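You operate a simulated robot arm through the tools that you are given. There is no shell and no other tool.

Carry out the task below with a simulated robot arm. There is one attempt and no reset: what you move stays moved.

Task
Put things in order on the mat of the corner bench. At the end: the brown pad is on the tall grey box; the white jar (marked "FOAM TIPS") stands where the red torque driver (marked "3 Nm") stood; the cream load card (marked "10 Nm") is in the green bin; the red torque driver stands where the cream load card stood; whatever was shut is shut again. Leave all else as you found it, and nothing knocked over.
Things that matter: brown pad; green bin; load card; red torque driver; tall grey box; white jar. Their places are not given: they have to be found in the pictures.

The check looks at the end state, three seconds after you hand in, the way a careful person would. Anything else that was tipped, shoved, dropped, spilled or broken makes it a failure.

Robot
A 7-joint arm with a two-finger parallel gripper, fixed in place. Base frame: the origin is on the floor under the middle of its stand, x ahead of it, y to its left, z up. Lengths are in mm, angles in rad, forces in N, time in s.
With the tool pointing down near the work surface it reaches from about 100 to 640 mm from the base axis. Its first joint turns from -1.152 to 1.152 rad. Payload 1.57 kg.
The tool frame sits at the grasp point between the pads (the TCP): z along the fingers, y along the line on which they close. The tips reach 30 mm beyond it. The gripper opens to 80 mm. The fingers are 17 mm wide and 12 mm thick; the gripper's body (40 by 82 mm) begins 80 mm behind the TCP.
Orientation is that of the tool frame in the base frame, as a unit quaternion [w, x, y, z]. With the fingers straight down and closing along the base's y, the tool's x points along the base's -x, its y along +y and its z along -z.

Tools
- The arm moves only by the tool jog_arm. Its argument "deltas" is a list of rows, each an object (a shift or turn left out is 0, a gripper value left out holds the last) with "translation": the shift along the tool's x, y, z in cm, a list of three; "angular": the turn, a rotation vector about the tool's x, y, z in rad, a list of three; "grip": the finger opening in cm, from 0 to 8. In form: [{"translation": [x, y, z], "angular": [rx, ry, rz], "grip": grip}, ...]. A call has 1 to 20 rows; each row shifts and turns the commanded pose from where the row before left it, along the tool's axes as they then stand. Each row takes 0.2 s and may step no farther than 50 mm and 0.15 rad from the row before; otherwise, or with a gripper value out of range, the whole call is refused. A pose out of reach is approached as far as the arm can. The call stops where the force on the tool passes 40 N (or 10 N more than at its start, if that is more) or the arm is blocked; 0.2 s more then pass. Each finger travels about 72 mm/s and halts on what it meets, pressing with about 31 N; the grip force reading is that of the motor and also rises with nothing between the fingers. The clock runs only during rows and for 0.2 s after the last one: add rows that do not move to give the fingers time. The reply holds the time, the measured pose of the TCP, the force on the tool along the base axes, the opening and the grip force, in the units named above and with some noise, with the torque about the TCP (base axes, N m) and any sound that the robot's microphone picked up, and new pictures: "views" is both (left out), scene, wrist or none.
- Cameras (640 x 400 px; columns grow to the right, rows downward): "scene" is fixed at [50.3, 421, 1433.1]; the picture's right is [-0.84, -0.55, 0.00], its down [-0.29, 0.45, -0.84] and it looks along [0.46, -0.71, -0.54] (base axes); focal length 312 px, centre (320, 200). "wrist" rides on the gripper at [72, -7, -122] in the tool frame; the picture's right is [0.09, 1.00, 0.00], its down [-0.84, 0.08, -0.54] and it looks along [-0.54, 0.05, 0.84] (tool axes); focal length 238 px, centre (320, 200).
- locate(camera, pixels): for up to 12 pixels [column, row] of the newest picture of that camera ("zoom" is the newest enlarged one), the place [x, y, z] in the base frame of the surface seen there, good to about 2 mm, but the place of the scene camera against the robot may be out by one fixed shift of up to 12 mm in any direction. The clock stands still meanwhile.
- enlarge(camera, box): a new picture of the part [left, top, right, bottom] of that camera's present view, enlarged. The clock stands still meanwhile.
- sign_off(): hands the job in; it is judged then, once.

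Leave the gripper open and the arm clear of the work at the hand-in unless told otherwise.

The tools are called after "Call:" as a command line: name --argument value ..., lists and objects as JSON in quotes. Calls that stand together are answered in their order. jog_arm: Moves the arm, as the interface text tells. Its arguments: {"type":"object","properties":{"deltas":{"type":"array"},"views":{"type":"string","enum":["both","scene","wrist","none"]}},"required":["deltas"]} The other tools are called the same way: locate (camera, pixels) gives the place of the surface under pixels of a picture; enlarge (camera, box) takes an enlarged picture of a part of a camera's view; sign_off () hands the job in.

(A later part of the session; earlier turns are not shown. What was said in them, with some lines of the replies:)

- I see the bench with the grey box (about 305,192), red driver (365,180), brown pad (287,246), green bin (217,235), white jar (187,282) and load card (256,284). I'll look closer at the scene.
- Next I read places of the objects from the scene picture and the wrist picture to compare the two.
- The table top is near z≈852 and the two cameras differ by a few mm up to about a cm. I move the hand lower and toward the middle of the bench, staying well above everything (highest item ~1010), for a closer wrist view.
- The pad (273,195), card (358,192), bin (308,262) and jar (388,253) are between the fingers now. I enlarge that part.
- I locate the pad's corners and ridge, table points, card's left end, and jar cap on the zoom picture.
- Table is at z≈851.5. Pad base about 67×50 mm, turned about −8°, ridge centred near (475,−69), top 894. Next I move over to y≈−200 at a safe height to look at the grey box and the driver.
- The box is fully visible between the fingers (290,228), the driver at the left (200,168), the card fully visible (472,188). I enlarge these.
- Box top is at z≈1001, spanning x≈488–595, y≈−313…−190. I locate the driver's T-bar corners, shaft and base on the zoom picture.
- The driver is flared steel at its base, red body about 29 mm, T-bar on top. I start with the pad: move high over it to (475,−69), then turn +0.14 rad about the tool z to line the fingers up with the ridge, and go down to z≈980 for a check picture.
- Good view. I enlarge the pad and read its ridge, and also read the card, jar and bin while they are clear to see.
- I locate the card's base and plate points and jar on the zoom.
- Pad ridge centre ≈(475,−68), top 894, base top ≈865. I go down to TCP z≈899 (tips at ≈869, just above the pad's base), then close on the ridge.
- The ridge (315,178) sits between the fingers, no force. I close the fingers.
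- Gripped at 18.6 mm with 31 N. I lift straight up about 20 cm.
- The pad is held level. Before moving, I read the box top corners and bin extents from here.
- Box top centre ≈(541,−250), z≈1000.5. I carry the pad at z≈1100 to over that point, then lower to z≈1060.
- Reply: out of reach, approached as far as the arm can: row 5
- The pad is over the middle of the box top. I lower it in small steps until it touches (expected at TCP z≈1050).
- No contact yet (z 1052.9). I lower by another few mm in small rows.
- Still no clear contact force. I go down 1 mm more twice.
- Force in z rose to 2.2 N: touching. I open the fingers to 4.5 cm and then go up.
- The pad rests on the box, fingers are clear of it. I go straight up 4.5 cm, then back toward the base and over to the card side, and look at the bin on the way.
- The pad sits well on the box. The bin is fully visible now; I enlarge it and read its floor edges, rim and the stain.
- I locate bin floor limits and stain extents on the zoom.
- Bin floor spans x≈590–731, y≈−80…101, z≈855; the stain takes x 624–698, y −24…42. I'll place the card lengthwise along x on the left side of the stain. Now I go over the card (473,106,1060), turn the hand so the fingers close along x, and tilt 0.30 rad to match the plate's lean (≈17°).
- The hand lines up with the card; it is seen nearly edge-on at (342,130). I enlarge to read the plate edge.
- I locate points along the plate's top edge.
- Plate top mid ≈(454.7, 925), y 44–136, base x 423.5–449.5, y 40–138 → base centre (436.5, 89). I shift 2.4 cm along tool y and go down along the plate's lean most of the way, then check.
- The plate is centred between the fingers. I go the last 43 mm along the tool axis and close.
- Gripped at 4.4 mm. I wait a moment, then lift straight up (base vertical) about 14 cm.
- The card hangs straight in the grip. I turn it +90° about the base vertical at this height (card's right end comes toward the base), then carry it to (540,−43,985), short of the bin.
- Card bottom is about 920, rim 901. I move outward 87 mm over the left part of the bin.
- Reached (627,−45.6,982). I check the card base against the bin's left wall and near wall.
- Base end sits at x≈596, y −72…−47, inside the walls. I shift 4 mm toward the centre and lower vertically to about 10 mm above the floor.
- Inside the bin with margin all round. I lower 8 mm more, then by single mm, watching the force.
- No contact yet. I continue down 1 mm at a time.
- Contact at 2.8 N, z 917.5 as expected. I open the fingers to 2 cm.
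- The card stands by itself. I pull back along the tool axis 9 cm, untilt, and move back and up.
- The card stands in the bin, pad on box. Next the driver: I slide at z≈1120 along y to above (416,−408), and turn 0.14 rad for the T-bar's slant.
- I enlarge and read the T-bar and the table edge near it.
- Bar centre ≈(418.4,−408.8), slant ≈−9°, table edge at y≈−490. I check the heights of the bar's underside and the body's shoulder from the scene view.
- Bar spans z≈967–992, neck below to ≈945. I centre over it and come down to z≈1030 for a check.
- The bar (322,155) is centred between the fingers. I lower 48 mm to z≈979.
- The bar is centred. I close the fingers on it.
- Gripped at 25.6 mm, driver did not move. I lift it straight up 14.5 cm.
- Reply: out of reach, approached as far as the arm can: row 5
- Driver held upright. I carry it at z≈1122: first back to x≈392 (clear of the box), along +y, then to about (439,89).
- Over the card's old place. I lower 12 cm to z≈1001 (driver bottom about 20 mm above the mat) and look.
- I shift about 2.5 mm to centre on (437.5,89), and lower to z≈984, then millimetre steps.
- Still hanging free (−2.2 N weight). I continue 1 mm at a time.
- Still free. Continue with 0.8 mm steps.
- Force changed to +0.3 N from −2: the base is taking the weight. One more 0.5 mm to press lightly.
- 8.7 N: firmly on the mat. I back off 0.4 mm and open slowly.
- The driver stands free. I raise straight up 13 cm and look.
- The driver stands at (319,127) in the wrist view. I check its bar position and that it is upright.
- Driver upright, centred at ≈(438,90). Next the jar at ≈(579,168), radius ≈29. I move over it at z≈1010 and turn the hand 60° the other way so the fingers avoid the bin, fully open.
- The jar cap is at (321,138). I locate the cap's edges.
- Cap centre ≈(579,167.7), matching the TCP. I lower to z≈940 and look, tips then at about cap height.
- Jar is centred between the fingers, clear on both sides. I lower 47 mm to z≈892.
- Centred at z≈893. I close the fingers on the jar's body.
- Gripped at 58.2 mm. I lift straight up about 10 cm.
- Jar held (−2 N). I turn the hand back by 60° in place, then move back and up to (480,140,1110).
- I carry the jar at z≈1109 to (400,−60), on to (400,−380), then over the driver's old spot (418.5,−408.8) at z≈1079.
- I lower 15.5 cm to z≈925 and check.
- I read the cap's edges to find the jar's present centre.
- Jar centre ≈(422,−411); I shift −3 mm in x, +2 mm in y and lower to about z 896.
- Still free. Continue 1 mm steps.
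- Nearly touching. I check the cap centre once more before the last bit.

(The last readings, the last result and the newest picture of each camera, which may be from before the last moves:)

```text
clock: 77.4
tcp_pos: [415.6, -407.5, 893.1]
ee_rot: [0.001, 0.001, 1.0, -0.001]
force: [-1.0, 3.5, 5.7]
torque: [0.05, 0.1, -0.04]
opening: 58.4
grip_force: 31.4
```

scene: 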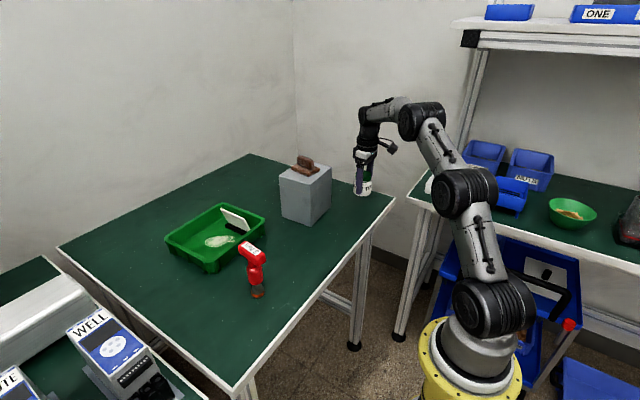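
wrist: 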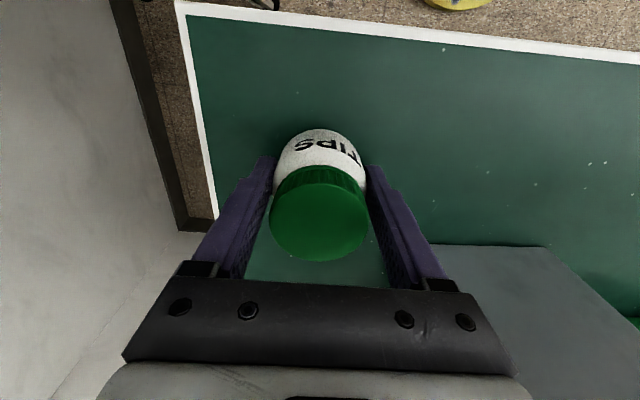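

Contact (5.7 N); jar centre ≈(418,−408.5), on target. I ease 0.3 mm up and open the fingers.

Call:
jog_arm --deltas '[{"translation": [0, 0, -0.03]}, {}, {"grip": 6.1}, {"grip": 6.6}, {"grip": 7.3}, {"grip": 8}, {}, {}]'

```text
clock: 79.2
tcp_pos: [416.0, -408.5, 891.8]
ee_rot: [0.0, 0.002, 1.0, -0.001]
force: [-0.2, 0.2, -0.9]
torque: [-0.02, -0.01, 0.01]
opening: 80.2
grip_force: 0.1
```

scene: 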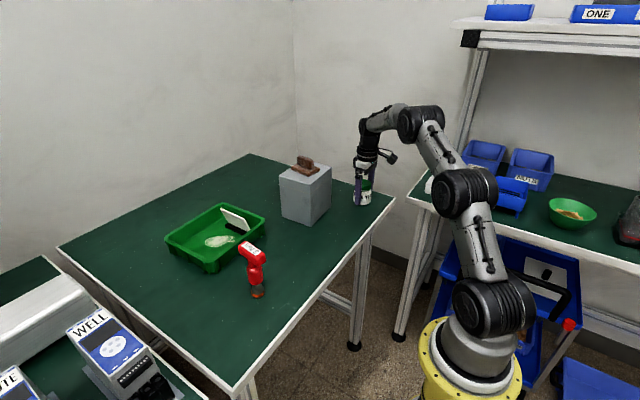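
wrist: 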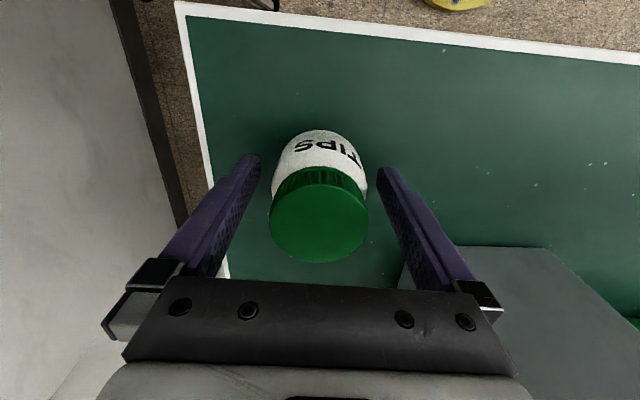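

Fingers are open with gaps on both sides. I raise straight up, then move back toward the base to a clear pose and look over everything.

Call:
jog_arm --deltas '[{"translation": [0, 0, -2]}, {"translation": [0, 0, -4]}, {"translation": [0, 0, -4]}, {"translation": [0, 0, -4]}, {"translation": [0, 0, -4]}, {"translation": [3.5, 3, -1]}, {"translation": [3.5, 3, -1]}, {"translation": [2, 4.5, -1]}, {"translation": [0, 4.8, -1]}, {"translation": [0, 4.8, -1]}, {"translation": [0, 4.8, -1]}, {"translation": [0, 4.8, -1]}, {}]'

```text
refused: row 8 steps farther than a row can; nothing moved
```

Row 8 was a bit over 50 mm; I shorten it and repeat.

Call:
jog_arm --deltas '[{"translation": [0, 0, -2]}, {"translation": [0, 0, -4]}, {"translation": [0, 0, -4]}, {"translation": [0, 0, -4]}, {"translation": [0, 0, -4]}, {"translation": [3.5, 3, -1]}, {"translation": [3.5, 3, -1]}, {"translation": [2, 4, -1]}, {"translation": [0, 4.6, -1]}, {"translation": [0, 4.6, -1]}, {"translation": [0, 4.6, -1]}, {"translation": [0, 4.6, -1]}, {}]'

```text
clock: 82.0
tcp_pos: [326.8, -120.3, 1143.3]
ee_rot: [0.0, 0.002, 1.0, -0.001]
force: [-1.1, 0.1, -0.3]
torque: [-0.03, -0.02, 0.0]
opening: 80.2
grip_force: 0.1
```

scene: 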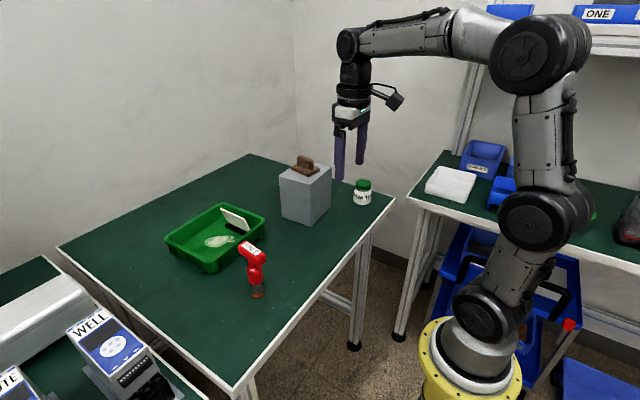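
wrist: 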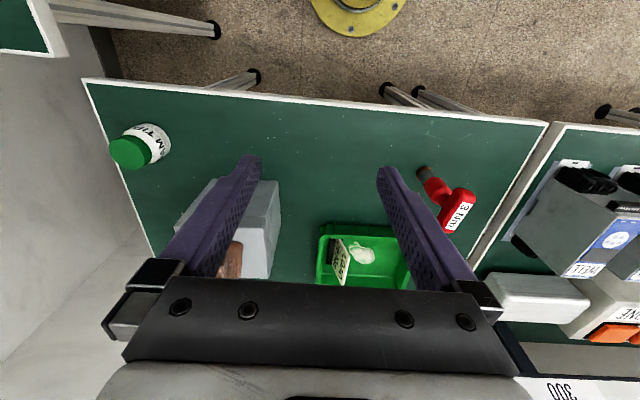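

All items look in place. I enlarge the scene to check each.

Call:
enlarge --camera "scene" --box '[140, 140, 400, 320]'

Call:
locate --camera "scene" --pixels '[[306, 172], [254, 252], [258, 293], [362, 182], [362, 203], [233, 218], [236, 226], [297, 222], [208, 267], [302, 160]]'

```text
2.22 times, centred on (270, 230) of scene
```

zoom: 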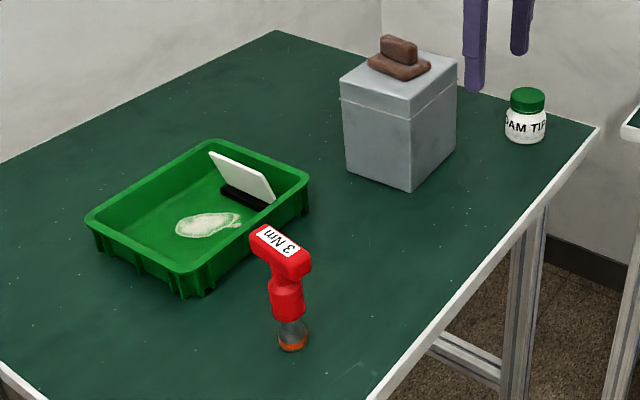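

```text
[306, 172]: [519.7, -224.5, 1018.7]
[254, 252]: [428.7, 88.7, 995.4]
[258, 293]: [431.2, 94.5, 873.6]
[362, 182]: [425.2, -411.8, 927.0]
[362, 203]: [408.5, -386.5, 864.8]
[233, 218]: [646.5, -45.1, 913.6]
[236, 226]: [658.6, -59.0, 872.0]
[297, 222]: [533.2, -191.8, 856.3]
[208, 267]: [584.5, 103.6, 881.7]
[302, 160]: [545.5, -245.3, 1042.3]
```

The pad is on the box, the card stands in the bin, the driver stands at the card's old spot, and the jar is at the driver's old spot with its lid on. The box and bin read the same positions as before. The gripper is open and the arm is clear, so I hand in.

Call:
sign_off

```text
The job is handed in.
```

The mat is in order and the job is handed in. I don't have the result of the check, but the last pictures showed everything in place:

- **Brown pad:** it rests flat near the middle of the tall grey box.
- **Load card:** it stands upright in the green bin, on the left side, beside the white stain. It is turned 90° from how it stood on the mat.
- **Red torque driver:** it stands within about 2 mm of where the load card stood.
- **White jar:** it stands within about 1 mm of where the driver stood.
- **Shut things:** I opened nothing. The jar's cap is on and the box's lid is shut.

The grey box and the green bin read the same positions at the end as at the start, and nothing was knocked over. The gripper is open and the arm is clear of the work.
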